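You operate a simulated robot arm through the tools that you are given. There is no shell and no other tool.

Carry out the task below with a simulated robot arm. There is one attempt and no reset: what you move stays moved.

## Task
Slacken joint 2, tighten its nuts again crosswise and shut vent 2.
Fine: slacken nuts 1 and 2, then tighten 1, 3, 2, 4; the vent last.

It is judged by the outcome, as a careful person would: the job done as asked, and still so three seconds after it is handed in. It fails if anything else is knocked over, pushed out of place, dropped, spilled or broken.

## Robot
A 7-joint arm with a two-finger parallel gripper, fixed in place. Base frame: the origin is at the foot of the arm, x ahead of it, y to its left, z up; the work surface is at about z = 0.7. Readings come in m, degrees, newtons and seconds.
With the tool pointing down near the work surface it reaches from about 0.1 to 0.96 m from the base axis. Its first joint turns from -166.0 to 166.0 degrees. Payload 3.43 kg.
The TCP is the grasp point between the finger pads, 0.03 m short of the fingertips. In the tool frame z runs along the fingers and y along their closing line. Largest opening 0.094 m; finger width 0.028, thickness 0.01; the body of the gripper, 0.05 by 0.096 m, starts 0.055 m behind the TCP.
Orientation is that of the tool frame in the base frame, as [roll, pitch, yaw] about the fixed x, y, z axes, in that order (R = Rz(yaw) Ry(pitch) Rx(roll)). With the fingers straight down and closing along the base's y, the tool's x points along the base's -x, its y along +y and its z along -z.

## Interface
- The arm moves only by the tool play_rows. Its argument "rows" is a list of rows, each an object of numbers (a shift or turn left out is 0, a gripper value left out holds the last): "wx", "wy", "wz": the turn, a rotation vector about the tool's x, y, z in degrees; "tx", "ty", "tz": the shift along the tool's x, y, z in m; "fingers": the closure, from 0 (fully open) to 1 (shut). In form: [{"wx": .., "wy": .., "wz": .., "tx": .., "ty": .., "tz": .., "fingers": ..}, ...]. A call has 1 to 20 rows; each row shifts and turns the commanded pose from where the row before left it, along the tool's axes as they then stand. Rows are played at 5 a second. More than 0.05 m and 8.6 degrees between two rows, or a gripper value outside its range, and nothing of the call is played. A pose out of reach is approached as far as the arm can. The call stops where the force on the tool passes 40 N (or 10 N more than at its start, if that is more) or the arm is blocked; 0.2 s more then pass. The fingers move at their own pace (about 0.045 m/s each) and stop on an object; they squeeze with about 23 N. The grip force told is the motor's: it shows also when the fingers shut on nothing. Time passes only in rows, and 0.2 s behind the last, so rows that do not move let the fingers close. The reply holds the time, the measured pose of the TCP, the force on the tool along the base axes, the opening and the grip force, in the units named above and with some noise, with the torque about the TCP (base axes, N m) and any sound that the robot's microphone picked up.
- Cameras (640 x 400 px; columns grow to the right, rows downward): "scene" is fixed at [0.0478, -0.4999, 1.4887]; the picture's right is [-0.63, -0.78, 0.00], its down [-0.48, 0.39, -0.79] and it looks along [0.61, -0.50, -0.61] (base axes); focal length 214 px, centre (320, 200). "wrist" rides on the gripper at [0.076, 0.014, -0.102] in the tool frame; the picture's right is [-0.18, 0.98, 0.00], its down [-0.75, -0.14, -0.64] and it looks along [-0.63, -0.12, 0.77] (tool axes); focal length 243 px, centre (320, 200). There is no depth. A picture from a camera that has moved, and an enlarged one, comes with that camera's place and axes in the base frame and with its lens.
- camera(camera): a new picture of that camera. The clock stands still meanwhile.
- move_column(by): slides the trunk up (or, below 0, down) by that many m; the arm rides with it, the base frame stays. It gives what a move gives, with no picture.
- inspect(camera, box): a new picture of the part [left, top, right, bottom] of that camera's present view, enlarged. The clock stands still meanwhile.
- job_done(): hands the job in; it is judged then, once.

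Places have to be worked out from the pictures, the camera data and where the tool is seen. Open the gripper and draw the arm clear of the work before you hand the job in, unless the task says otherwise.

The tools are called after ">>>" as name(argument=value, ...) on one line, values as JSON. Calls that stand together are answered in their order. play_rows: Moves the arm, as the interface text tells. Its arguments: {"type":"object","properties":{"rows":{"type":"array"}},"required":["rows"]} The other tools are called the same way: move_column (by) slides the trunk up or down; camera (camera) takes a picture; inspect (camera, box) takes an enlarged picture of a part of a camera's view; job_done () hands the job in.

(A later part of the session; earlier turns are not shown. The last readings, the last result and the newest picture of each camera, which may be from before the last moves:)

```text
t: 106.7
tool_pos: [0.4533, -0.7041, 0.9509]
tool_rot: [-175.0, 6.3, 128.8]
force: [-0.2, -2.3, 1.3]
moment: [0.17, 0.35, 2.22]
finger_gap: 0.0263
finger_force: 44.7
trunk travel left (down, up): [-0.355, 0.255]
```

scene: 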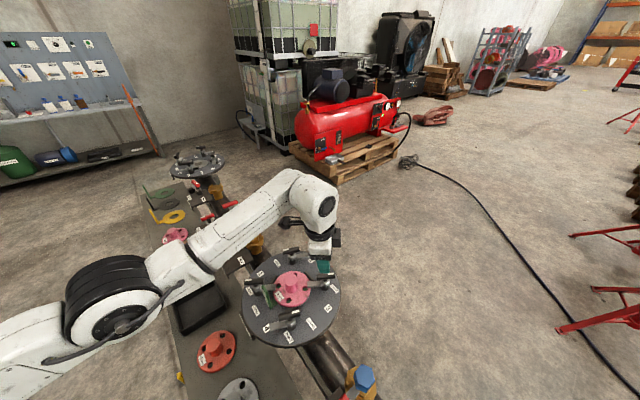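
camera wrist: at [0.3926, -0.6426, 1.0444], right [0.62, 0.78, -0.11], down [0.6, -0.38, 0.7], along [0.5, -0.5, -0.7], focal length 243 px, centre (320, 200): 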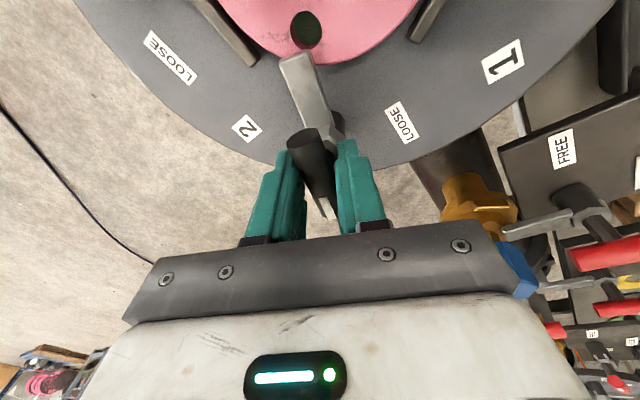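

Torque 2.2 N·m: nut 2 is tight. I back off, open, rise, and turn to yaw 247° for nut 4.

>>> play_rows(rows=[{"wz": -6}, {"wz": -6}, {"fingers": 0.5}, {}, {}, {"tx": -0.0035, "ty": -0.0044, "tz": -0.0396}, {"tx": -0.0035, "ty": -0.0044, "tz": -0.0396}, {}])

>>> camera(camera="wrist")

>>> play_rows(rows=[{"wz": -8.15}, {"wz": -8.15}, {"wz": -8.15}, {"wz": -8.15}, {"wz": -8.15}, {"wz": -8.15}, {"wz": -8.15}, {"wz": -8.15}, {"wz": -8.15}, {"wz": -8.15}, {"wz": -8.15}, {"wz": -8.15}, {"wz": -8.15}, {"tx": -0.0075, "ty": 0.0386, "tz": -0.0031}, {"tx": -0.0075, "ty": 0.0386, "tz": -0.0031}, {"tx": -0.0075, "ty": 0.0386, "tz": -0.0031}, {"tx": -0.0075, "ty": 0.0386, "tz": -0.0031}, {"tx": -0.0075, "ty": 0.0386, "tz": -0.0031}, {}])

>>> camera(camera="wrist")

>>> camera(camera="scene")

```text
t: 108.5
tool_pos: [0.4535, -0.7045, 1.0314]
tool_rot: [-173.8, 5.1, 140.7]
force: [0.8, 0.7, -1.1]
moment: [0.0, 0.02, -0.02]
finger_gap: 0.0469
finger_force: 0.0
trunk travel left (down, up): [-0.355, 0.255]
```

```text
taken
camera wrist: at [0.4041, -0.6304, 1.1253], right [0.77, 0.63, -0.09], down [0.49, -0.49, 0.72], along [0.41, -0.6, -0.69], focal length 243 px, centre (320, 200)
```

wrist: 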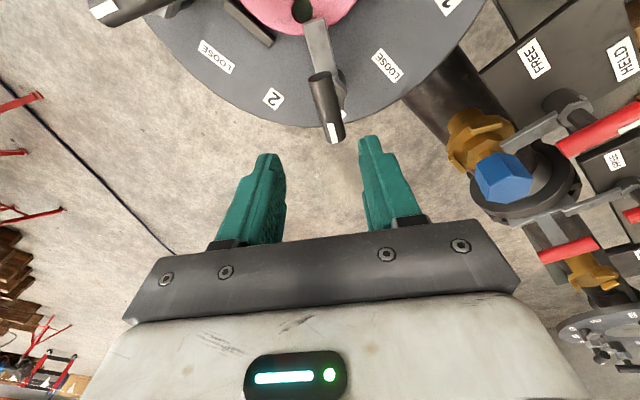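

```text
t: 112.5
tool_pos: [0.3084, -0.6425, 1.0134]
tool_rot: [-176.7, -7.3, -113.9]
force: [0.6, -0.2, 0.4]
moment: [-0.04, 0.0, 0.0]
finger_gap: 0.0469
finger_force: 0.1
out of reach, approached as far as the arm can: row 17, 18
trunk travel left (down, up): [-0.355, 0.255]
```

```text
taken
camera wrist: at [0.2648, -0.6909, 1.1256], right [-0.83, 0.56, -0.08], down [0.43, 0.72, 0.55], along [0.36, 0.42, -0.83], focal length 243 px, centre (320, 200)
```

wrist: 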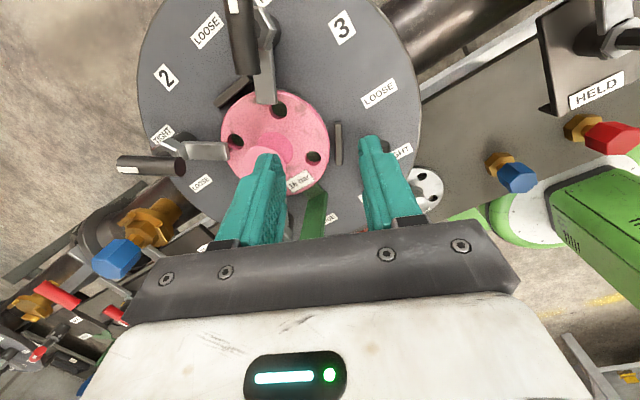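

```text
taken
```

scene: 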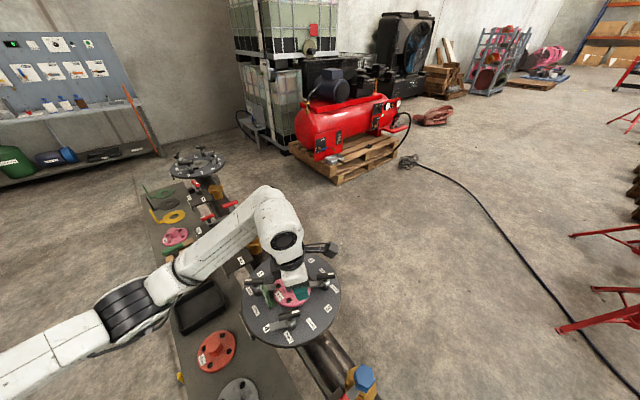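

Nut 2 is on TIGHT. The path to nut 4 stopped 50 mm short; for nut 4, closer in, the tilt isn't needed, so I set the tool vertical and try again.

>>> play_rows(rows=[{"tz": -0.02}, {"wx": -1.65, "wy": -3.65}, {"wx": -1.65, "wy": -3.65}, {}])

>>> play_rows(rows=[{"tx": -0.007, "ty": 0.007}, {"tx": -0.007, "ty": 0.007}, {}])

>>> camera(camera="scene")

```text
t: 113.5
tool_pos: [0.3108, -0.6455, 1.0321]
tool_rot: [-179.9, 0.0, -113.6]
force: [0.0, 0.7, -0.3]
moment: [0.0, 0.0, 0.0]
finger_gap: 0.0469
finger_force: 0.1
out of reach, approached as far as the arm can: row 1
trunk travel left (down, up): [-0.355, 0.255]
```

```text
t: 114.3
tool_pos: [0.3091, -0.6437, 1.0307]
tool_rot: [180.0, 0.1, -113.7]
force: [0.5, -1.1, 0.1]
moment: [0.0, 0.01, -0.01]
finger_gap: 0.0466
finger_force: 0.1
out of reach, approached as far as the arm can: row 1, 2
trunk travel left (down, up): [-0.355, 0.255]
```

```text
taken
```

scene: 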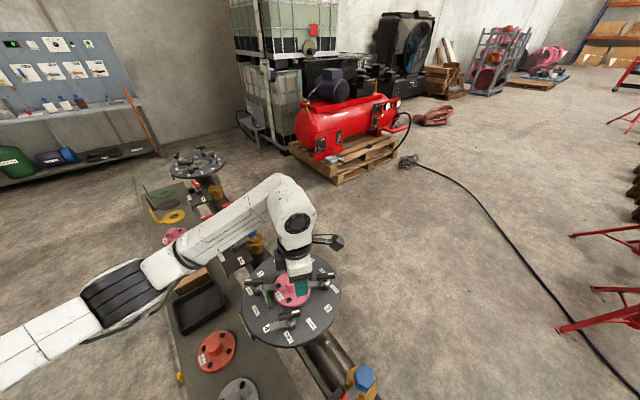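

The high yaw drives the arm into its joint limit. The bar is symmetric, so I use the other grip: yaw 67° and turn down from there. I turn the wrist back by 180° here in free air.

>>> play_rows(rows=[{"wz": 8.5}, {"wz": 8.5}, {"wz": 8.5}, {"wz": 8.5}, {"wz": 8.5}, {"wz": 8.5}, {"wz": 8.5}, {"wz": 8.5}, {"wz": 8.5}, {"wz": 8.5}, {"wz": 8.5}, {"wz": 8.5}, {"wz": 8.5}, {"wz": 8.5}, {"wz": 8.5}, {"wz": 8.5}, {"wz": 8.5}, {"wz": 8.5}, {"wz": 8.5}, {"wz": 8.5}])

>>> play_rows(rows=[{"wz": 8.5}, {}])

>>> camera(camera="wrist")

>>> camera(camera="scene")

```text
t: 118.5
tool_pos: [0.3082, -0.6442, 1.0323]
tool_rot: [179.9, 0.1, 76.1]
force: [-0.6, -1.0, -1.3]
moment: [-0.02, -0.04, 0.03]
finger_gap: 0.047
finger_force: 0.0
trunk travel left (down, up): [-0.355, 0.255]
```

```text
t: 119.1
tool_pos: [0.3077, -0.6441, 1.0326]
tool_rot: [-180.0, 0.0, 67.8]
force: [-0.7, -0.2, -0.3]
moment: [0.01, 0.01, -0.01]
finger_gap: 0.047
finger_force: 0.1
trunk travel left (down, up): [-0.355, 0.255]
```

```text
taken
camera wrist: at [0.3506, -0.5786, 1.1349], right [0.84, -0.54, 0.0], down [-0.42, -0.64, 0.64], along [-0.35, -0.54, -0.77], focal length 243 px, centre (320, 200)
```

wrist: 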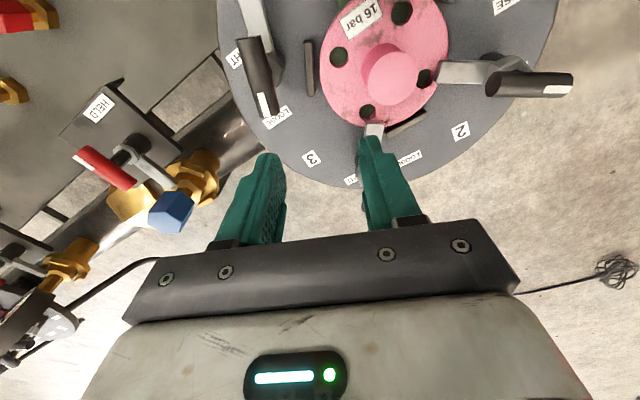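

```text
taken
```

scene: 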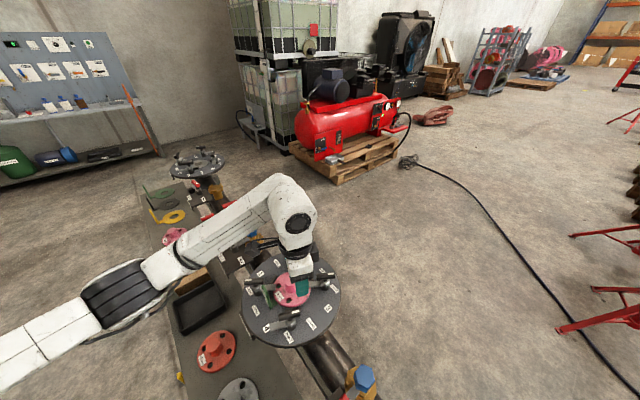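

Posture is unchanged, yaw now 67.8°. I try the move to nut 4 (0.289,-0.596).

>>> play_rows(rows=[{"tx": 0.0125, "ty": -0.0118}, {"tx": 0.0125, "ty": -0.0118}, {"tx": 0.0125, "ty": -0.0118}, {}])

```text
t: 120.1
tool_pos: [0.2885, -0.5959, 1.0322]
tool_rot: [-180.0, -0.1, 68.0]
force: [1.1, 0.3, -0.5]
moment: [0.0, -0.02, 0.01]
finger_gap: 0.047
finger_force: 0.1
trunk travel left (down, up): [-0.355, 0.255]
```

Reached without trouble. I check nut 4's bar position from here.

>>> camera(camera="wrist")

>>> inspect(camera="wrist", box=[220, 60, 420, 200])

```text
taken
camera wrist: at [0.3323, -0.5305, 1.1351], right [0.84, -0.54, 0.0], down [-0.41, -0.64, 0.64], along [-0.35, -0.54, -0.77], focal length 243 px, centre (320, 200)
```

wrist: 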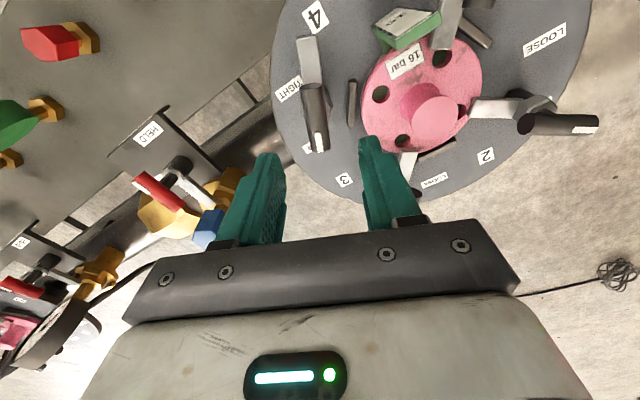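

```text
2.86 times, centred on (320, 130) of wrist
camera zoom: at [0.3323, -0.5305, 1.1351], right [0.84, -0.54, 0.0], down [-0.41, -0.64, 0.64], along [-0.35, -0.54, -0.77], focal length 693 px, centre (320, 400)
```

zoom: 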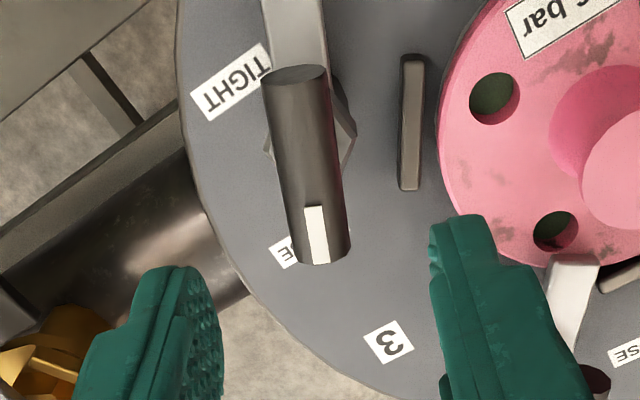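

Nut 4's bar is ≈(0.2885,-0.594). Before gripping I test in the air that the wrist can turn down to about yaw -48°.

>>> play_rows(rows=[{"wz": 8.3}, {"wz": 8.3}, {"wz": 8.3}, {"wz": 8.3}, {"wz": 8.3}, {"wz": 8.3}, {"wz": 8.3}, {"wz": 8.3}, {"wz": 8.3}, {"wz": 8.3}, {"wz": 8.3}, {"wz": 8.3}, {"wz": 8.3}, {"wz": 8.3}, {}])

```text
t: 123.3
tool_pos: [0.2903, -0.5951, 1.0321]
tool_rot: [-180.0, 0.0, -48.3]
force: [-0.4, -0.4, 0.2]
moment: [-0.02, 0.0, 0.03]
finger_gap: 0.0472
finger_force: 0.0
trunk travel left (down, up): [-0.355, 0.255]
```

Full range is reachable. I turn back to yaw 67°, descend, and straddle nut 4's bar.

>>> play_rows(rows=[{"wz": -8.3}, {"wz": -8.3}, {"wz": -8.3}, {"wz": -8.3}, {"wz": -8.3}, {"wz": -8.3}, {"wz": -8.3}, {"wz": -8.3}, {"wz": -8.3}, {"wz": -8.3}, {"wz": -8.3}, {"wz": -8.3}, {"wz": -8.3}, {"wz": -7.5}, {"tx": 0.0013, "ty": -0.0005}, {}])

>>> play_rows(rows=[{"tz": 0.028}, {"tz": 0.028}, {"tz": 0.0277}, {}])

>>> camera(camera="wrist")

```text
t: 126.7
tool_pos: [0.2888, -0.5947, 1.0316]
tool_rot: [-179.9, 0.0, 67.1]
force: [-0.4, 0.2, 1.1]
moment: [0.04, -0.02, -0.02]
finger_gap: 0.047
finger_force: 0.0
trunk travel left (down, up): [-0.355, 0.255]
```

```text
t: 127.7
tool_pos: [0.2892, -0.5959, 0.9488]
tool_rot: [179.9, 0.0, 67.1]
force: [0.1, -0.7, 0.1]
moment: [0.0, -0.01, -0.01]
finger_gap: 0.0472
finger_force: 0.1
trunk travel left (down, up): [-0.355, 0.255]
```

```text
taken
camera wrist: at [0.3322, -0.5307, 1.0519], right [0.83, -0.55, 0.0], down [-0.42, -0.64, 0.64], along [-0.36, -0.54, -0.77], focal length 243 px, centre (320, 200)
```

wrist: 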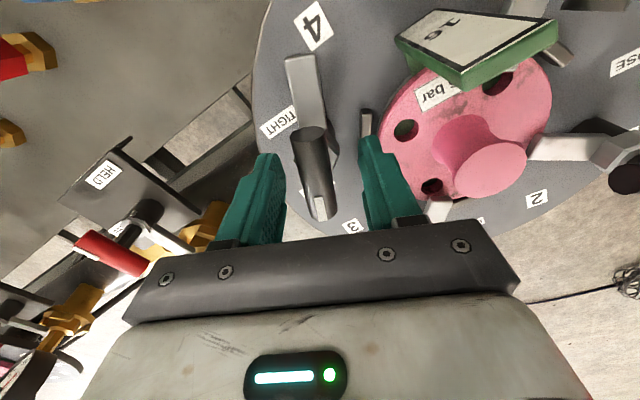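

The bar is between the fingers. I close to the straddle and turn nut 4 clockwise.

>>> play_rows(rows=[{"fingers": 0.77}, {}, {}, {"wz": 5}, {"wz": 5}, {"wz": 5}, {"wz": 5}, {"wz": 5}])

>>> play_rows(rows=[{"wz": 5}, {"wz": 5}, {"wz": 5}, {"wz": 5}, {"wz": 5}])

>>> camera(camera="wrist")

```text
t: 129.5
tool_pos: [0.2882, -0.5949, 0.9483]
tool_rot: [-179.9, 0.0, 42.0]
force: [-3.0, 1.7, -1.0]
moment: [-0.03, -0.01, 0.09]
finger_gap: 0.0234
finger_force: 2.1
trunk travel left (down, up): [-0.355, 0.255]
```

```text
t: 130.7
tool_pos: [0.2886, -0.5939, 0.948]
tool_rot: [180.0, 0.0, 16.9]
force: [-1.2, 1.2, -1.1]
moment: [0.02, 0.01, 0.06]
finger_gap: 0.0229
finger_force: 0.8
trunk travel left (down, up): [-0.355, 0.255]
```

```text
taken
camera wrist: at [0.3673, -0.5857, 1.052], right [0.11, -0.99, 0.0], down [-0.76, -0.09, 0.64], along [-0.64, -0.07, -0.77], focal length 243 px, centre (320, 200)
```

wrist: 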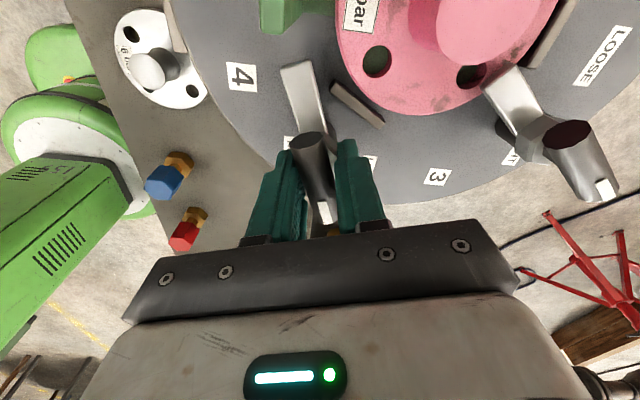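

Nut 4 follows. Continue to the stop.

>>> play_rows(rows=[{"wz": 5}, {"wz": 5}, {"wz": 5}, {"wz": 5}, {"wz": 5}])

>>> play_rows(rows=[{"wz": 5}, {"wz": 5}, {"wz": 5}, {"wz": 5}, {"wz": 5}])

>>> play_rows(rows=[{"wz": 4}, {"wz": 4}])

>>> camera(camera="wrist")

```text
t: 131.9
tool_pos: [0.2897, -0.5951, 0.9485]
tool_rot: [-179.9, 0.0, -8.0]
force: [0.1, 1.7, 0.9]
moment: [0.02, -0.01, 0.04]
finger_gap: 0.0226
finger_force: 1.3
trunk travel left (down, up): [-0.355, 0.255]
```

```text
t: 133.1
tool_pos: [0.2894, -0.5957, 0.9478]
tool_rot: [179.9, 0.0, -33.0]
force: [0.7, -0.2, 0.8]
moment: [0.01, 0.0, -0.02]
finger_gap: 0.0219
finger_force: 0.1
trunk travel left (down, up): [-0.355, 0.255]
```

```text
t: 133.7
tool_pos: [0.2888, -0.5955, 0.9482]
tool_rot: [179.9, 0.0, -41.1]
force: [-1.2, -2.7, 1.5]
moment: [-0.06, 0.01, 0.06]
finger_gap: 0.0231
finger_force: 0.9
trunk travel left (down, up): [-0.355, 0.255]
```

```text
taken
camera wrist: at [0.3382, -0.6554, 1.0514], right [-0.78, -0.62, 0.0], down [-0.48, 0.6, 0.64], along [-0.4, 0.5, -0.77], focal length 243 px, centre (320, 200)
```

wrist: 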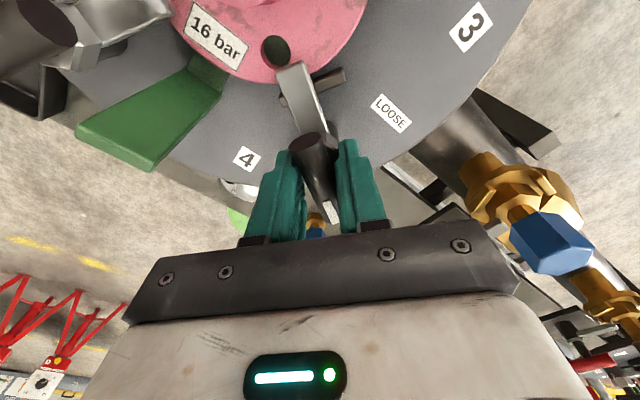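

Almost home; the final degrees until the torque shows the stop.

>>> play_rows(rows=[{"wz": 4}, {"wz": 4}])

>>> play_rows(rows=[{"wz": 4}])

```text
t: 134.3
tool_pos: [0.2891, -0.5964, 0.9491]
tool_rot: [180.0, -0.1, -48.9]
force: [-1.7, -10.7, 0.1]
moment: [-0.12, 0.03, 0.19]
finger_gap: 0.0261
finger_force: 4.1
trunk travel left (down, up): [-0.355, 0.255]
```

```text
t: 134.7
tool_pos: [0.2887, -0.5942, 0.9483]
tool_rot: [179.9, 0.0, -52.9]
force: [-2.9, -16.3, -1.3]
moment: [-0.14, -0.02, 0.3]
finger_gap: 0.0287
finger_force: 6.0
trunk travel left (down, up): [-0.355, 0.255]
```

Torque is lower than before and the fingers are being pried open; I look, then squeeze fully so the nut gets its final torque.

>>> camera(camera="wrist")

>>> play_rows(rows=[{"wz": -5}, {"wz": -5}, {"fingers": 1}, {}, {}])

```text
taken
camera wrist: at [0.3243, -0.6641, 1.0513], right [-0.9, -0.45, 0.0], down [-0.34, 0.69, 0.64], along [-0.29, 0.57, -0.77], focal length 243 px, centre (320, 200)
```

wrist: 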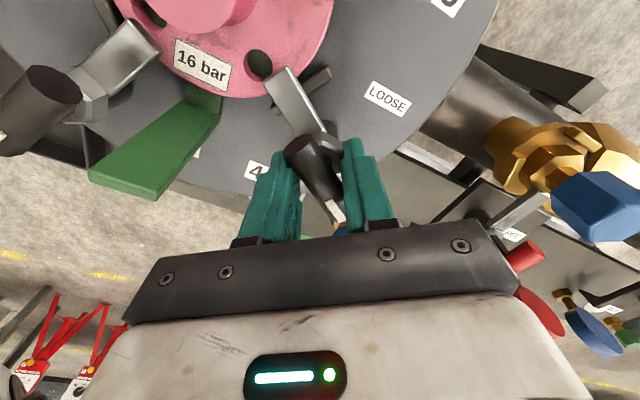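

```text
t: 135.9
tool_pos: [0.2869, -0.5949, 0.9482]
tool_rot: [179.9, 0.0, -43.0]
force: [-14.4, -4.7, -2.8]
moment: [-0.09, 0.09, 0.96]
finger_gap: 0.0217
finger_force: 45.4
trunk travel left (down, up): [-0.355, 0.255]
```

>>> play_rows(rows=[{"wz": 3}, {"wz": 3}, {}])

>>> camera(camera="wrist")

```text
t: 136.7
tool_pos: [0.2893, -0.5955, 0.9479]
tool_rot: [-180.0, 0.1, -49.0]
force: [-13.4, -5.3, -6.2]
moment: [0.04, 0.19, 1.83]
finger_gap: 0.0245
finger_force: 45.3
trunk travel left (down, up): [-0.355, 0.255]
```

```text
taken
camera wrist: at [0.3286, -0.6615, 1.0512], right [-0.86, -0.51, 0.0], down [-0.39, 0.66, 0.64], along [-0.33, 0.55, -0.77], focal length 243 px, centre (320, 200)
```

wrist: 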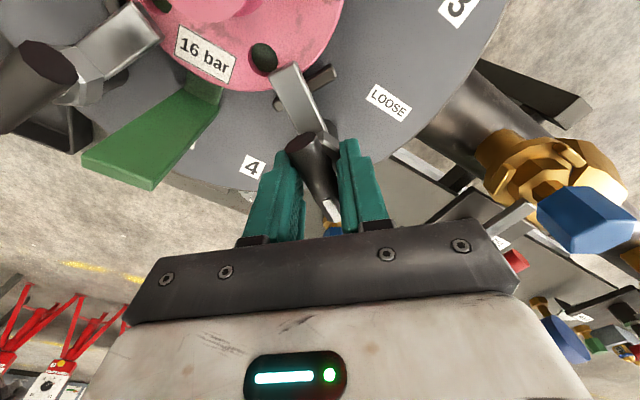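

Torque 1.8 N·m at the stop: nut 4 is tight. I back off, open, rise well clear and look at the joint.

>>> play_rows(rows=[{"wz": -5}, {"wz": -5}, {"fingers": 0.5}, {}, {}, {"tz": -0.04}, {"tz": -0.04}, {"tz": -0.04}, {"tz": -0.04}, {}])

>>> camera(camera="wrist")

>>> inspect(camera="scene", box=[200, 200, 380, 350])

```text
t: 138.9
tool_pos: [0.2881, -0.5942, 1.1088]
tool_rot: [-179.9, 0.0, -38.9]
force: [0.2, 0.4, 1.0]
moment: [0.01, 0.01, -0.04]
finger_gap: 0.0473
finger_force: 0.0
trunk travel left (down, up): [-0.355, 0.255]
```

```text
taken
camera wrist: at [0.3397, -0.6539, 1.2123], right [-0.76, -0.65, 0.0], down [-0.5, 0.58, 0.64], along [-0.42, 0.49, -0.77], focal length 243 px, centre (320, 200)
```

wrist: 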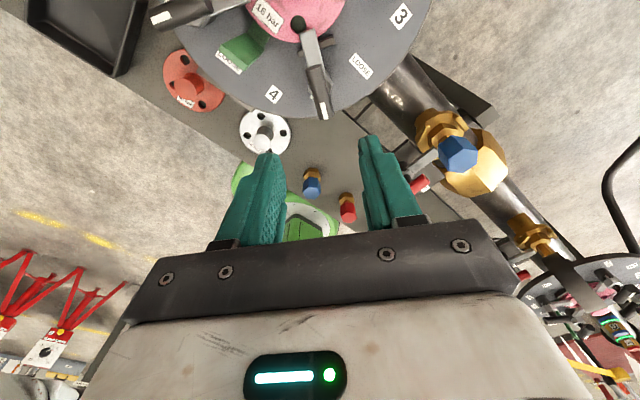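

```text
2.67 times, centred on (290, 275) of scene
camera zoom: at [0.0478, -0.4999, 1.4887], right [-0.63, -0.78, 0.0], down [-0.48, 0.39, -0.79], along [0.61, -0.5, -0.61], focal length 572 px, centre (400, 0)
```

zoom: 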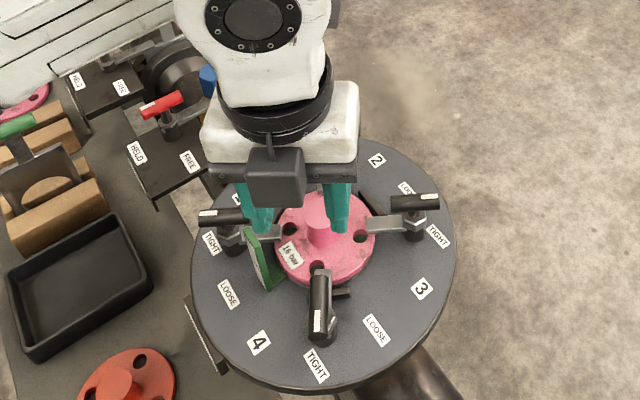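

All four nuts of joint 2 are on TIGHT with the flange and spade undisturbed. Now vent 2: its yellow valve sits on the bench's vertical front face around (0.53,-0.25,0.53). I turn to yaw ~90° and move toward the front to look at it.

>>> play_rows(rows=[{"wz": -8.5}, {"wz": -8.5}, {"wz": -8.5}, {"wz": -8.5}, {"wz": -8.5}, {"wz": -8.5}, {"wz": -8.5}, {"wz": -8.5}, {"wz": -8.5}, {"wz": -8.5}, {"wz": -8.5}, {"wz": -8.5}, {"wz": -8.5}, {"wz": -8.5}, {"wz": -8.5}, {}])

>>> play_rows(rows=[{"tx": 0.035, "ty": 0.035}, {"tx": 0.035, "ty": 0.035}, {"tx": 0.035, "ty": 0.035}, {"tx": 0.035, "ty": 0.035}, {"tx": 0.035, "ty": 0.035}, {"tx": 0.035, "ty": 0.035}, {"tx": 0.035}, {"tx": 0.035}, {}])

>>> camera(camera="wrist")

>>> camera(camera="scene")

```text
t: 142.3
tool_pos: [0.2886, -0.5954, 1.1096]
tool_rot: [179.9, 0.0, 88.7]
force: [0.1, -0.5, 0.2]
moment: [-0.03, -0.03, -0.02]
finger_gap: 0.0471
finger_force: 0.1
trunk travel left (down, up): [-0.355, 0.255]
```

```text
t: 144.3
tool_pos: [0.5073, -0.3181, 1.1068]
tool_rot: [179.9, 0.0, 88.7]
force: [0.4, 0.3, -0.1]
moment: [0.01, 0.01, 0.01]
finger_gap: 0.0469
finger_force: 0.1
trunk travel left (down, up): [-0.355, 0.255]
```

```text
taken
camera wrist: at [0.5233, -0.2431, 1.2107], right [0.98, -0.21, 0.0], down [-0.16, -0.75, 0.64], along [-0.13, -0.63, -0.77], focal length 243 px, centre (320, 200)
```

wrist: 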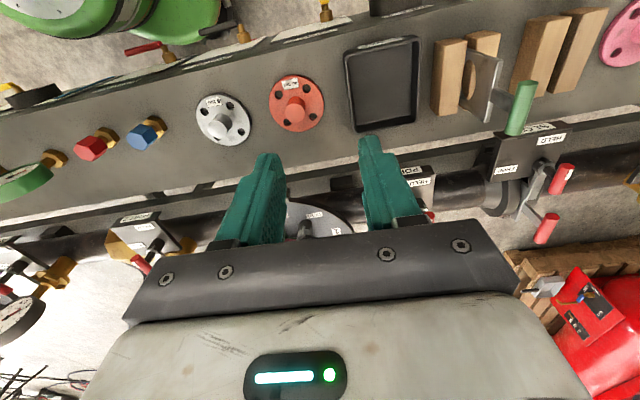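

```text
taken
```

scene: 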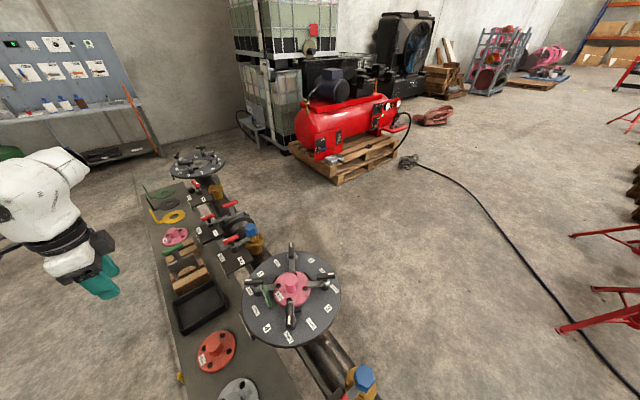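

I move further to +y and lower, toward (0.51,-0.08,0.96), to see the front face.

>>> play_rows(rows=[{"tz": 0.04}, {"tz": 0.04}, {"tx": 0.04, "tz": 0.02}, {"tx": 0.04, "tz": 0.02}, {"tx": 0.04, "tz": 0.02}, {"tx": 0.04, "tz": 0.01}, {"tx": 0.04}, {"tx": 0.04}, {}])

>>> camera(camera="wrist")

```text
t: 146.3
tool_pos: [0.5234, -0.083, 0.9588]
tool_rot: [-179.8, -0.1, 88.6]
force: [-0.4, -0.1, -0.8]
moment: [0.02, 0.04, 0.01]
finger_gap: 0.0471
finger_force: 0.0
out of reach, approached as far as the arm can: row 8
trunk travel left (down, up): [-0.355, 0.255]
```

```text
taken
camera wrist: at [0.541, -0.0075, 1.0616], right [0.98, -0.21, 0.0], down [-0.16, -0.75, 0.64], along [-0.14, -0.63, -0.77], focal length 243 px, centre (320, 200)
```

wrist: 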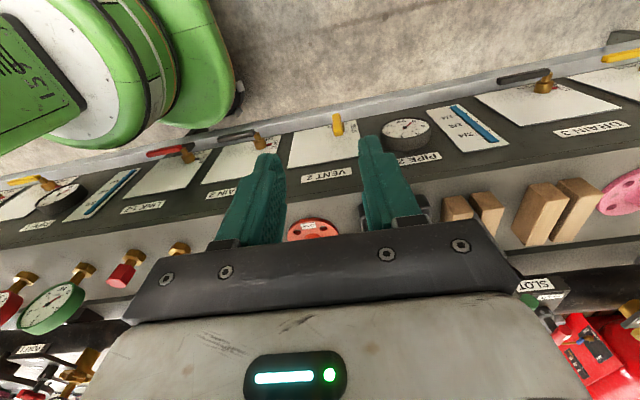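

>>> inspect(camera="wrist", box=[260, 90, 440, 190])

>>> inspect(camera="wrist", box=[120, 90, 300, 220])

>>> inspect(camera="wrist", box=[430, 50, 640, 160])

```text
3.56 times, centred on (350, 140) of wrist
camera zoom: at [0.541, -0.0075, 1.0616], right [0.98, -0.21, 0.0], down [-0.16, -0.75, 0.64], along [-0.14, -0.63, -0.77], focal length 863 px, centre (213, 413)
```

zoom: 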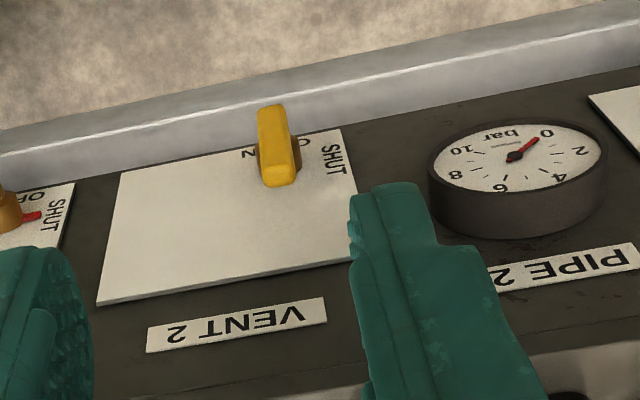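

```text
3.08 times, centred on (210, 155) of wrist
camera zoom: at [0.541, -0.0075, 1.0616], right [0.98, -0.21, 0.0], down [-0.16, -0.75, 0.64], along [-0.14, -0.63, -0.77], focal length 746 px, centre (658, 338)
```

zoom: 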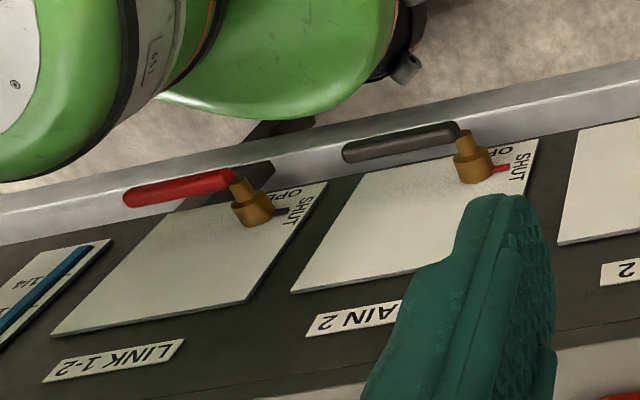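

```text
3.05 times, centred on (535, 105) of wrist
camera zoom: at [0.541, -0.0075, 1.0616], right [0.98, -0.21, 0.0], down [-0.16, -0.75, 0.64], along [-0.14, -0.63, -0.77], focal length 739 px, centre (-335, 490)
```

zoom: 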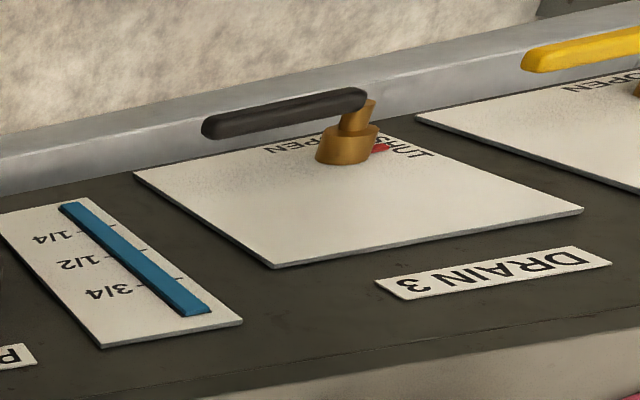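

From here: VENT 2's panel on the vertical front face (y≈-0.30), handle pointing up = OPEN, while the shut valves beside it have their handles pointing to -x with pointer at SHUT; PIPE 2 gauge reads 0. The handle must swing from up to -x. The valve sits low (pivot z≈0.40), so I lower the trunk in steps.

>>> move_column(by=-0.15)

>>> camera(camera="wrist")

>>> camera(camera="scene")

```text
t: 148.1
tool_pos: [0.5243, -0.0841, 0.8086]
tool_rot: [-179.8, 0.0, 88.7]
force: [0.2, -0.5, -0.3]
moment: [0.02, -0.01, 0.06]
finger_gap: 0.047
finger_force: 0.0
trunk travel left (down, up): [-0.205, 0.405]
```

```text
taken
camera wrist: at [0.5412, -0.008, 0.9116], right [0.98, -0.21, 0.0], down [-0.16, -0.75, 0.64], along [-0.14, -0.63, -0.77], focal length 243 px, centre (320, 200)
```

wrist: 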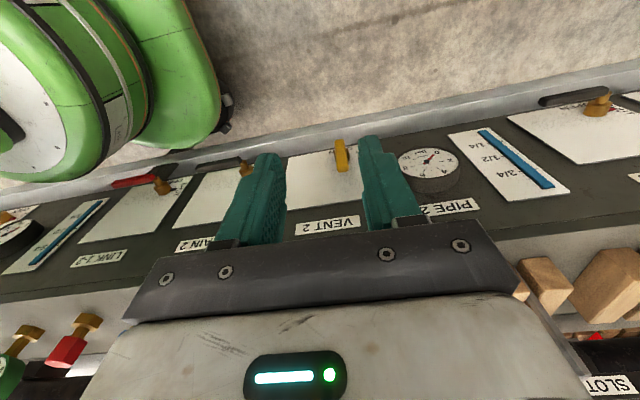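

```text
taken
```

scene: 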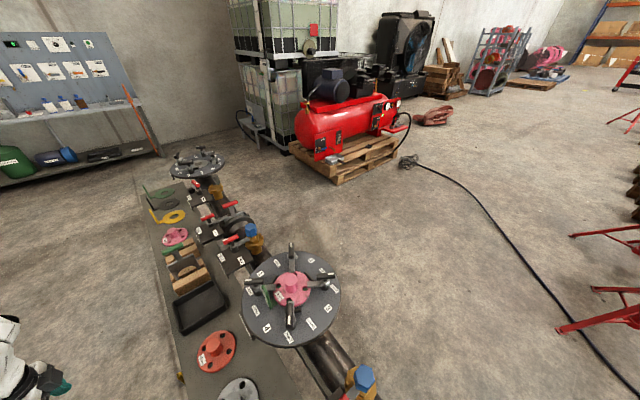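

I zoom on vent 2 to fix the handle geometry.

>>> inspect(camera="wrist", box=[280, 110, 440, 220])

>>> inspect(camera="scene", box=[150, 340, 230, 400])

```text
3.64 times, centred on (360, 165) of wrist
camera zoom: at [0.5412, -0.008, 0.9116], right [0.98, -0.21, 0.0], down [-0.16, -0.75, 0.64], along [-0.14, -0.63, -0.77], focal length 882 px, centre (174, 327)
```

zoom: 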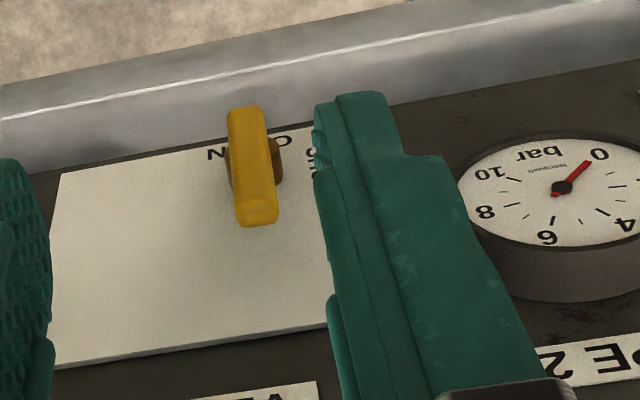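

```text
6.67 times, centred on (190, 370) of scene
camera zoom: at [0.0478, -0.4999, 1.4887], right [-0.63, -0.78, 0.0], down [-0.48, 0.39, -0.79], along [0.61, -0.5, -0.61], focal length 1430 px, centre (1187, -933)
```

zoom: 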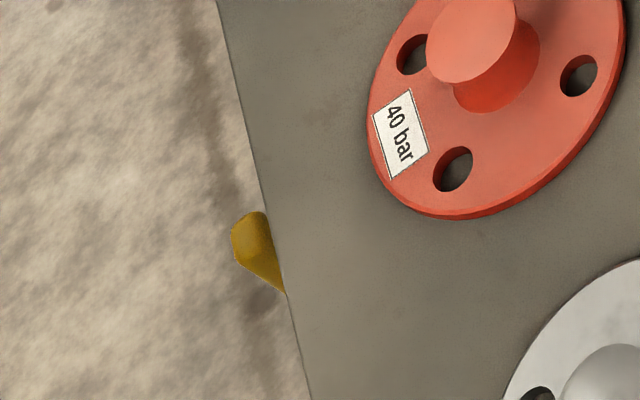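

Handle located: tip ≈(0.527,-0.2505,0.539), pivot ≈(0.528,z 0.435), about 0.11 m long, pointing straight up. I'll close the fingers as a peg, tilt them ~30° toward the bench, and sweep the handle to -x and down. First I move to a safe spot in front and tilt.

>>> play_rows(rows=[{"fingers": 1, "tx": -0.035, "ty": 0.02, "tz": 0.025}, {"tx": -0.035, "ty": 0.02, "tz": 0.025}, {"tz": 0.035}, {"tz": 0.025}, {"wy": -7.5}, {"wy": -7.5}, {"wy": -7.5}, {"wy": -7.5}, {}])

>>> camera(camera="wrist")

```text
t: 150.1
tool_pos: [0.5613, -0.1559, 0.6979]
tool_rot: [-179.8, 30.1, 88.6]
force: [0.1, -0.4, 0.4]
moment: [-0.01, -0.02, 0.0]
finger_gap: 0.0004
finger_force: 22.9
trunk travel left (down, up): [-0.205, 0.405]
```

```text
taken
camera wrist: at [0.5796, -0.0378, 0.7492], right [0.98, -0.18, 0.09], down [-0.15, -0.33, 0.93], along [-0.14, -0.93, -0.35], focal length 243 px, centre (320, 200)
```

wrist: 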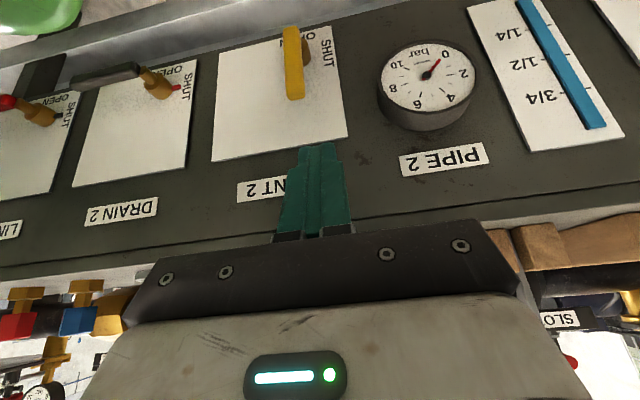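

Clear view: the handle is up (OPEN), neighbours shut point to image-left (-x). I go down in front of the panel to z≈0.526, x≈0.559, then check before moving in.

>>> play_rows(rows=[{"tx": 0.0215, "ty": -0.0005, "tz": 0.0372}, {"tx": 0.0215, "ty": -0.0005, "tz": 0.0372}, {"tx": 0.0215, "ty": -0.0005, "tz": 0.0372}, {"tx": 0.0215, "ty": -0.0005, "tz": 0.0374}, {}])

>>> camera(camera="wrist")

```text
t: 151.3
tool_pos: [0.5567, -0.156, 0.5253]
tool_rot: [-179.8, 30.0, 88.7]
force: [-0.4, -0.3, -0.3]
moment: [-0.01, 0.02, -0.01]
finger_gap: 0.0
finger_force: 22.9
trunk travel left (down, up): [-0.205, 0.405]
```

```text
taken
camera wrist: at [0.5753, -0.0388, 0.5761], right [0.98, -0.18, 0.09], down [-0.15, -0.33, 0.93], along [-0.14, -0.93, -0.35], focal length 243 px, centre (320, 200)
```

wrist: 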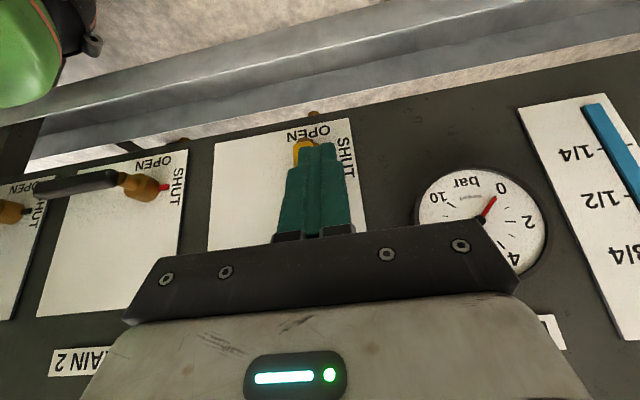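

The fingers mask the handle here; to be safe I shift 8 mm to +x, then move in toward the panel beside the handle in small steps.

>>> play_rows(rows=[{"ty": 0.009}, {"tx": -0.0263, "tz": 0.0152}, {"tx": -0.0263, "tz": 0.0152}, {"tx": -0.0258, "tz": 0.0149}, {}])

>>> camera(camera="wrist")

```text
t: 152.5
tool_pos: [0.5641, -0.2465, 0.526]
tool_rot: [-179.7, 30.0, 88.7]
force: [-1.7, 0.3, 0.4]
moment: [-0.01, 0.04, -0.04]
finger_gap: 0.0001
finger_force: 22.4
trunk travel left (down, up): [-0.205, 0.405]
```

```text
taken
camera wrist: at [0.5826, -0.1291, 0.5777], right [0.98, -0.18, 0.09], down [-0.15, -0.33, 0.93], along [-0.14, -0.93, -0.35], focal length 243 px, centre (320, 200)
```

wrist: 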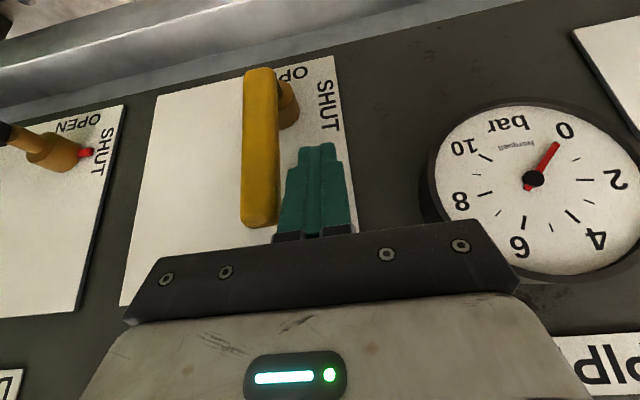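

The peg is right beside the handle on its +x side, at the right depth. I push it toward -x.

>>> play_rows(rows=[{"ty": -0.012}, {"ty": -0.012}, {"ty": -0.012}, {}])

>>> camera(camera="wrist")

```text
t: 153.5
tool_pos: [0.5298, -0.2449, 0.524]
tool_rot: [-179.8, 29.9, 88.6]
force: [0.1, -1.0, 0.7]
moment: [-0.02, -0.01, 0.01]
finger_gap: 0.0002
finger_force: 22.9
trunk travel left (down, up): [-0.205, 0.405]
```

```text
taken
camera wrist: at [0.5478, -0.127, 0.576], right [0.98, -0.18, 0.09], down [-0.15, -0.33, 0.93], along [-0.14, -0.93, -0.35], focal length 243 px, centre (320, 200)
```

wrist: 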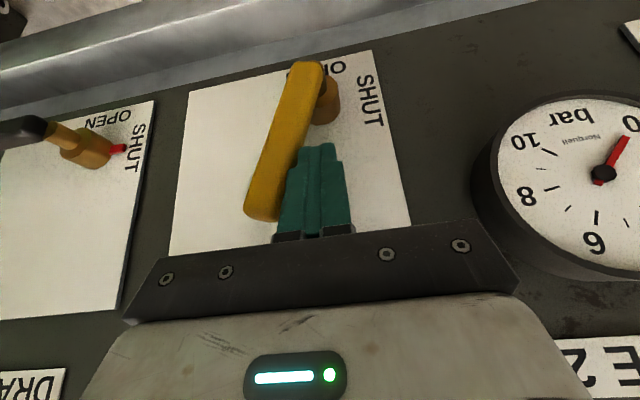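

The handle swings left under almost no force. I keep pushing, then follow the arc downward.

>>> play_rows(rows=[{"ty": -0.0133}, {"ty": -0.0133}, {"ty": -0.0133}, {}])

>>> camera(camera="wrist")

```text
t: 154.5
tool_pos: [0.4916, -0.2431, 0.5257]
tool_rot: [-179.8, 30.0, 88.7]
force: [0.8, 0.2, -0.5]
moment: [-0.04, -0.01, 0.02]
finger_gap: 0.0002
finger_force: 22.7
trunk travel left (down, up): [-0.205, 0.405]
```

```text
taken
camera wrist: at [0.5088, -0.1269, 0.5767], right [0.98, -0.18, 0.09], down [-0.15, -0.33, 0.93], along [-0.14, -0.93, -0.35], focal length 243 px, centre (320, 200)
```

wrist: 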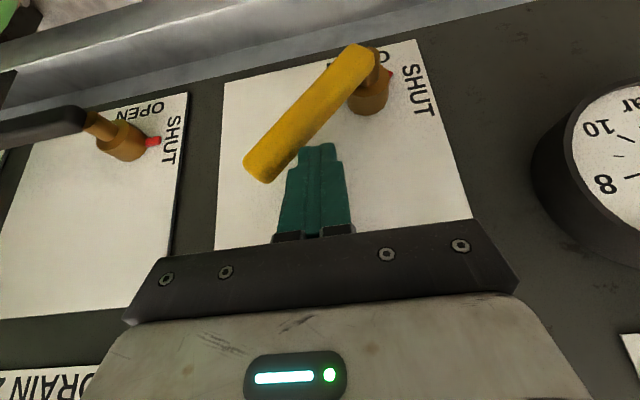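

The handle is at ~50°, its red pointer moving to SHUT. I follow the arc: left and down.

>>> play_rows(rows=[{"ty": -0.012, "tx": 0.0014, "tz": 0.0084}, {"ty": -0.009, "tx": 0.006, "tz": 0.0104}, {}])

>>> play_rows(rows=[{"ty": -0.006, "tx": 0.007, "tz": 0.0121}, {}])

>>> camera(camera="wrist")

```text
t: 155.3
tool_pos: [0.4687, -0.2482, 0.5064]
tool_rot: [-179.7, 30.0, 88.7]
force: [-0.6, -0.3, -0.2]
moment: [-0.03, 0.0, 0.0]
finger_gap: 0.0002
finger_force: 23.1
trunk travel left (down, up): [-0.205, 0.405]
```

```text
t: 155.9
tool_pos: [0.4627, -0.2471, 0.4914]
tool_rot: [-179.7, 30.0, 88.7]
force: [0.0, 0.3, 0.2]
moment: [-0.01, 0.02, -0.01]
finger_gap: 0.0
finger_force: 22.9
trunk travel left (down, up): [-0.205, 0.405]
```

```text
taken
camera wrist: at [0.4809, -0.13, 0.5439], right [0.98, -0.18, 0.09], down [-0.15, -0.33, 0.93], along [-0.14, -0.93, -0.35], focal length 243 px, centre (320, 200)
```

wrist: 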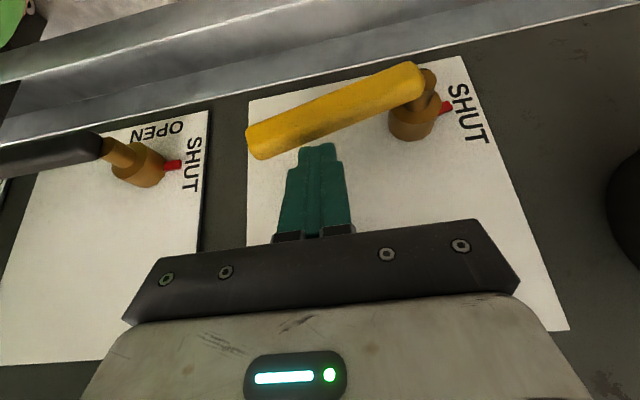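

About 80° done. I keep pressing down in small steps until the stop.

>>> play_rows(rows=[{"ty": -0.002, "tx": 0.005, "tz": 0.0087}, {"tx": 0.003, "tz": 0.0052}, {}])

>>> camera(camera="wrist")

```text
t: 156.7
tool_pos: [0.4619, -0.247, 0.4748]
tool_rot: [-179.8, 30.0, 88.6]
force: [1.2, -0.4, -0.2]
moment: [-0.01, -0.02, 0.02]
finger_gap: 0.0
finger_force: 23.2
trunk travel left (down, up): [-0.205, 0.405]
```

```text
taken
camera wrist: at [0.4791, -0.1293, 0.5274], right [0.98, -0.18, 0.09], down [-0.15, -0.33, 0.93], along [-0.14, -0.93, -0.35], focal length 243 px, centre (320, 200)
```

wrist: 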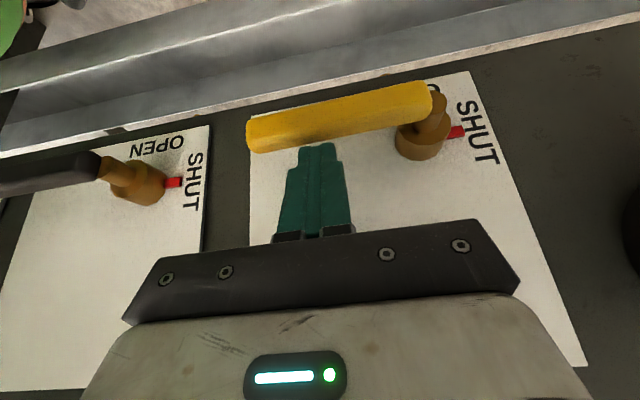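

Nearly horizontal, the red pointer is at SHUT. I press on a few more millimetres to feel the stop.

>>> play_rows(rows=[{"tx": 0.002, "tz": 0.0035}, {"tx": 0.002, "tz": 0.0035}, {}])

>>> play_rows(rows=[{"tx": 0.002, "tz": 0.0035}, {}])

>>> camera(camera="wrist")

```text
t: 157.2
tool_pos: [0.4608, -0.2478, 0.4739]
tool_rot: [-179.5, 30.5, 88.9]
force: [0.3, 8.8, 21.2]
moment: [0.23, -0.04, 0.09]
finger_gap: 0.0001
finger_force: 23.1
trunk travel left (down, up): [-0.205, 0.405]
stopped in row 2: the force on the tool passed its limit at 48 N (the readings are from after the stop); the commanded pose is now the measured one
```

```text
t: 157.6
tool_pos: [0.4606, -0.2493, 0.4744]
tool_rot: [-179.5, 30.8, 89.0]
force: [1.3, 7.6, 18.2]
moment: [0.18, -0.04, 0.04]
finger_gap: 0.0
finger_force: 23.4
trunk travel left (down, up): [-0.205, 0.405]
stopped in row 1: the force on the tool passed its limit at 46 N (the readings are from after the stop); the commanded pose is now the measured one
```

```text
taken
camera wrist: at [0.4788, -0.1311, 0.5233], right [0.98, -0.18, 0.09], down [-0.14, -0.32, 0.94], along [-0.14, -0.93, -0.34], focal length 243 px, centre (320, 200)
```

wrist: 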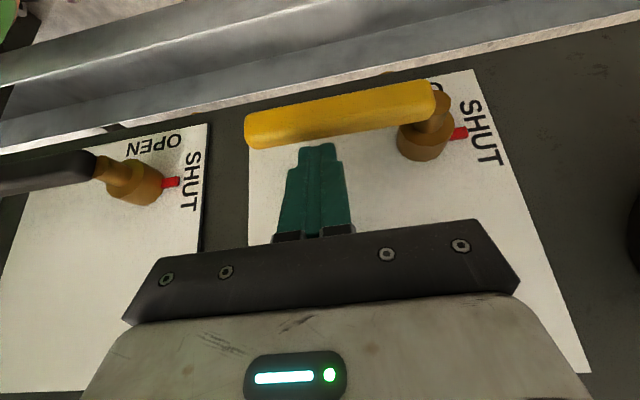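

The push met a hard stop (46–48 N): vent 2 is shut, pointer at SHUT like its neighbours. I retreat up a little, out to +y, and then upward, opening the fingers.

>>> play_rows(rows=[{"tx": -0.01, "tz": -0.0173}, {"tx": 0.0289, "tz": -0.0167}, {"tx": 0.0289, "tz": -0.0167}, {"tx": 0.0289, "tz": -0.0167}, {}])

>>> camera(camera="wrist")

>>> play_rows(rows=[{"tx": -0.02, "tz": -0.0346, "fingers": 0}, {"tx": -0.02, "tz": -0.0346}, {"tx": -0.02, "tz": -0.0346}, {"tx": -0.02, "tz": -0.0346}, {"tx": -0.02, "tz": -0.0346}, {"tx": -0.02, "tz": -0.0346}, {}])

>>> camera(camera="wrist")

>>> inspect(camera="scene", box=[200, 200, 380, 350])

>>> camera(camera="scene")

```text
t: 158.8
tool_pos: [0.4646, -0.1489, 0.4917]
tool_rot: [-179.5, 30.5, 88.8]
force: [0.2, 0.5, 0.5]
moment: [-0.01, -0.01, -0.01]
finger_gap: 0.0
finger_force: 22.9
trunk travel left (down, up): [-0.205, 0.405]
```

```text
taken
camera wrist: at [0.4821, -0.0312, 0.5417], right [0.98, -0.18, 0.09], down [-0.14, -0.32, 0.94], along [-0.14, -0.93, -0.34], focal length 243 px, centre (320, 200)
```

wrist: 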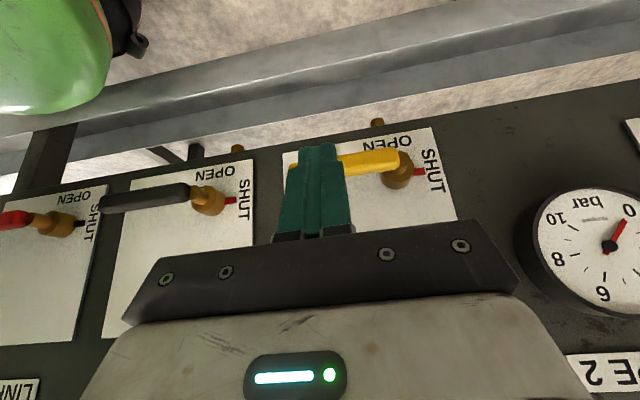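

```text
t: 160.4
tool_pos: [0.4775, -0.1527, 0.6745]
tool_rot: [-179.3, 30.7, 88.7]
force: [0.3, -0.5, -0.8]
moment: [0.01, 0.01, -0.02]
finger_gap: 0.094
finger_force: 0.0
out of reach, approached as far as the arm can: row 5, 6
trunk travel left (down, up): [-0.205, 0.405]
```

```text
taken
camera wrist: at [0.4965, -0.035, 0.7237], right [0.98, -0.18, 0.08], down [-0.14, -0.32, 0.94], along [-0.15, -0.93, -0.34], focal length 243 px, centre (320, 200)
```

wrist: 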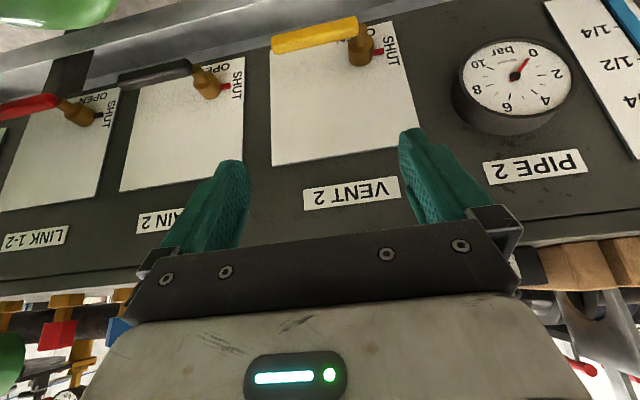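

```text
2.67 times, centred on (290, 275) of scene
camera zoom: at [0.0478, -0.4999, 1.4887], right [-0.63, -0.78, 0.0], down [-0.48, 0.39, -0.79], along [0.61, -0.5, -0.61], focal length 572 px, centre (400, 0)
```

zoom: 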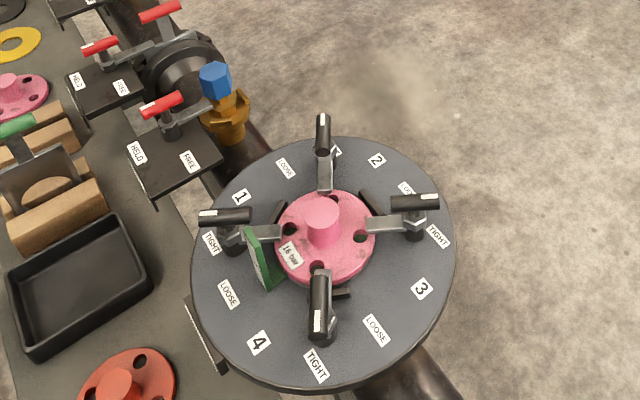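

```text
taken
```

scene: 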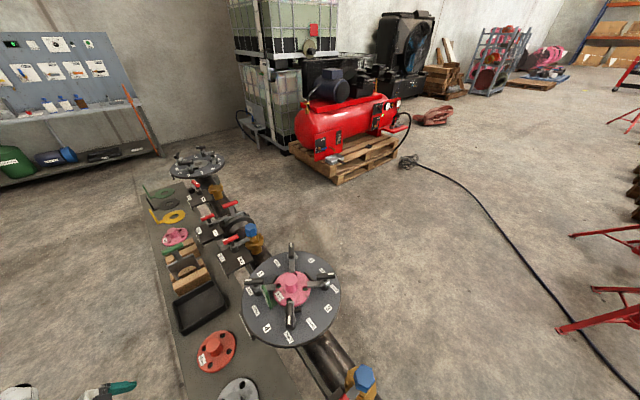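

Vent 2 is shut, all four nuts of joint 2 are on TIGHT, nothing else has moved, and the fingers are open. I raise the trunk so the arm is well clear of the bench.

>>> move_column(by=0.25)

>>> camera(camera="wrist")

```text
t: 163.0
tool_pos: [0.4785, -0.1529, 0.9235]
tool_rot: [-179.4, 30.7, 88.8]
force: [0.0, -0.1, 0.3]
moment: [-0.02, 0.02, 0.02]
finger_gap: 0.0941
finger_force: 0.0
trunk travel left (down, up): [-0.455, 0.155]
```

```text
taken
camera wrist: at [0.4965, -0.0349, 0.9735], right [0.98, -0.18, 0.08], down [-0.14, -0.32, 0.94], along [-0.15, -0.93, -0.34], focal length 243 px, centre (320, 200)
```

wrist: 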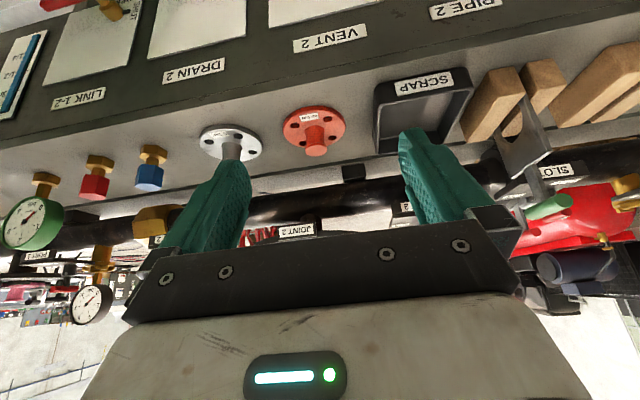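

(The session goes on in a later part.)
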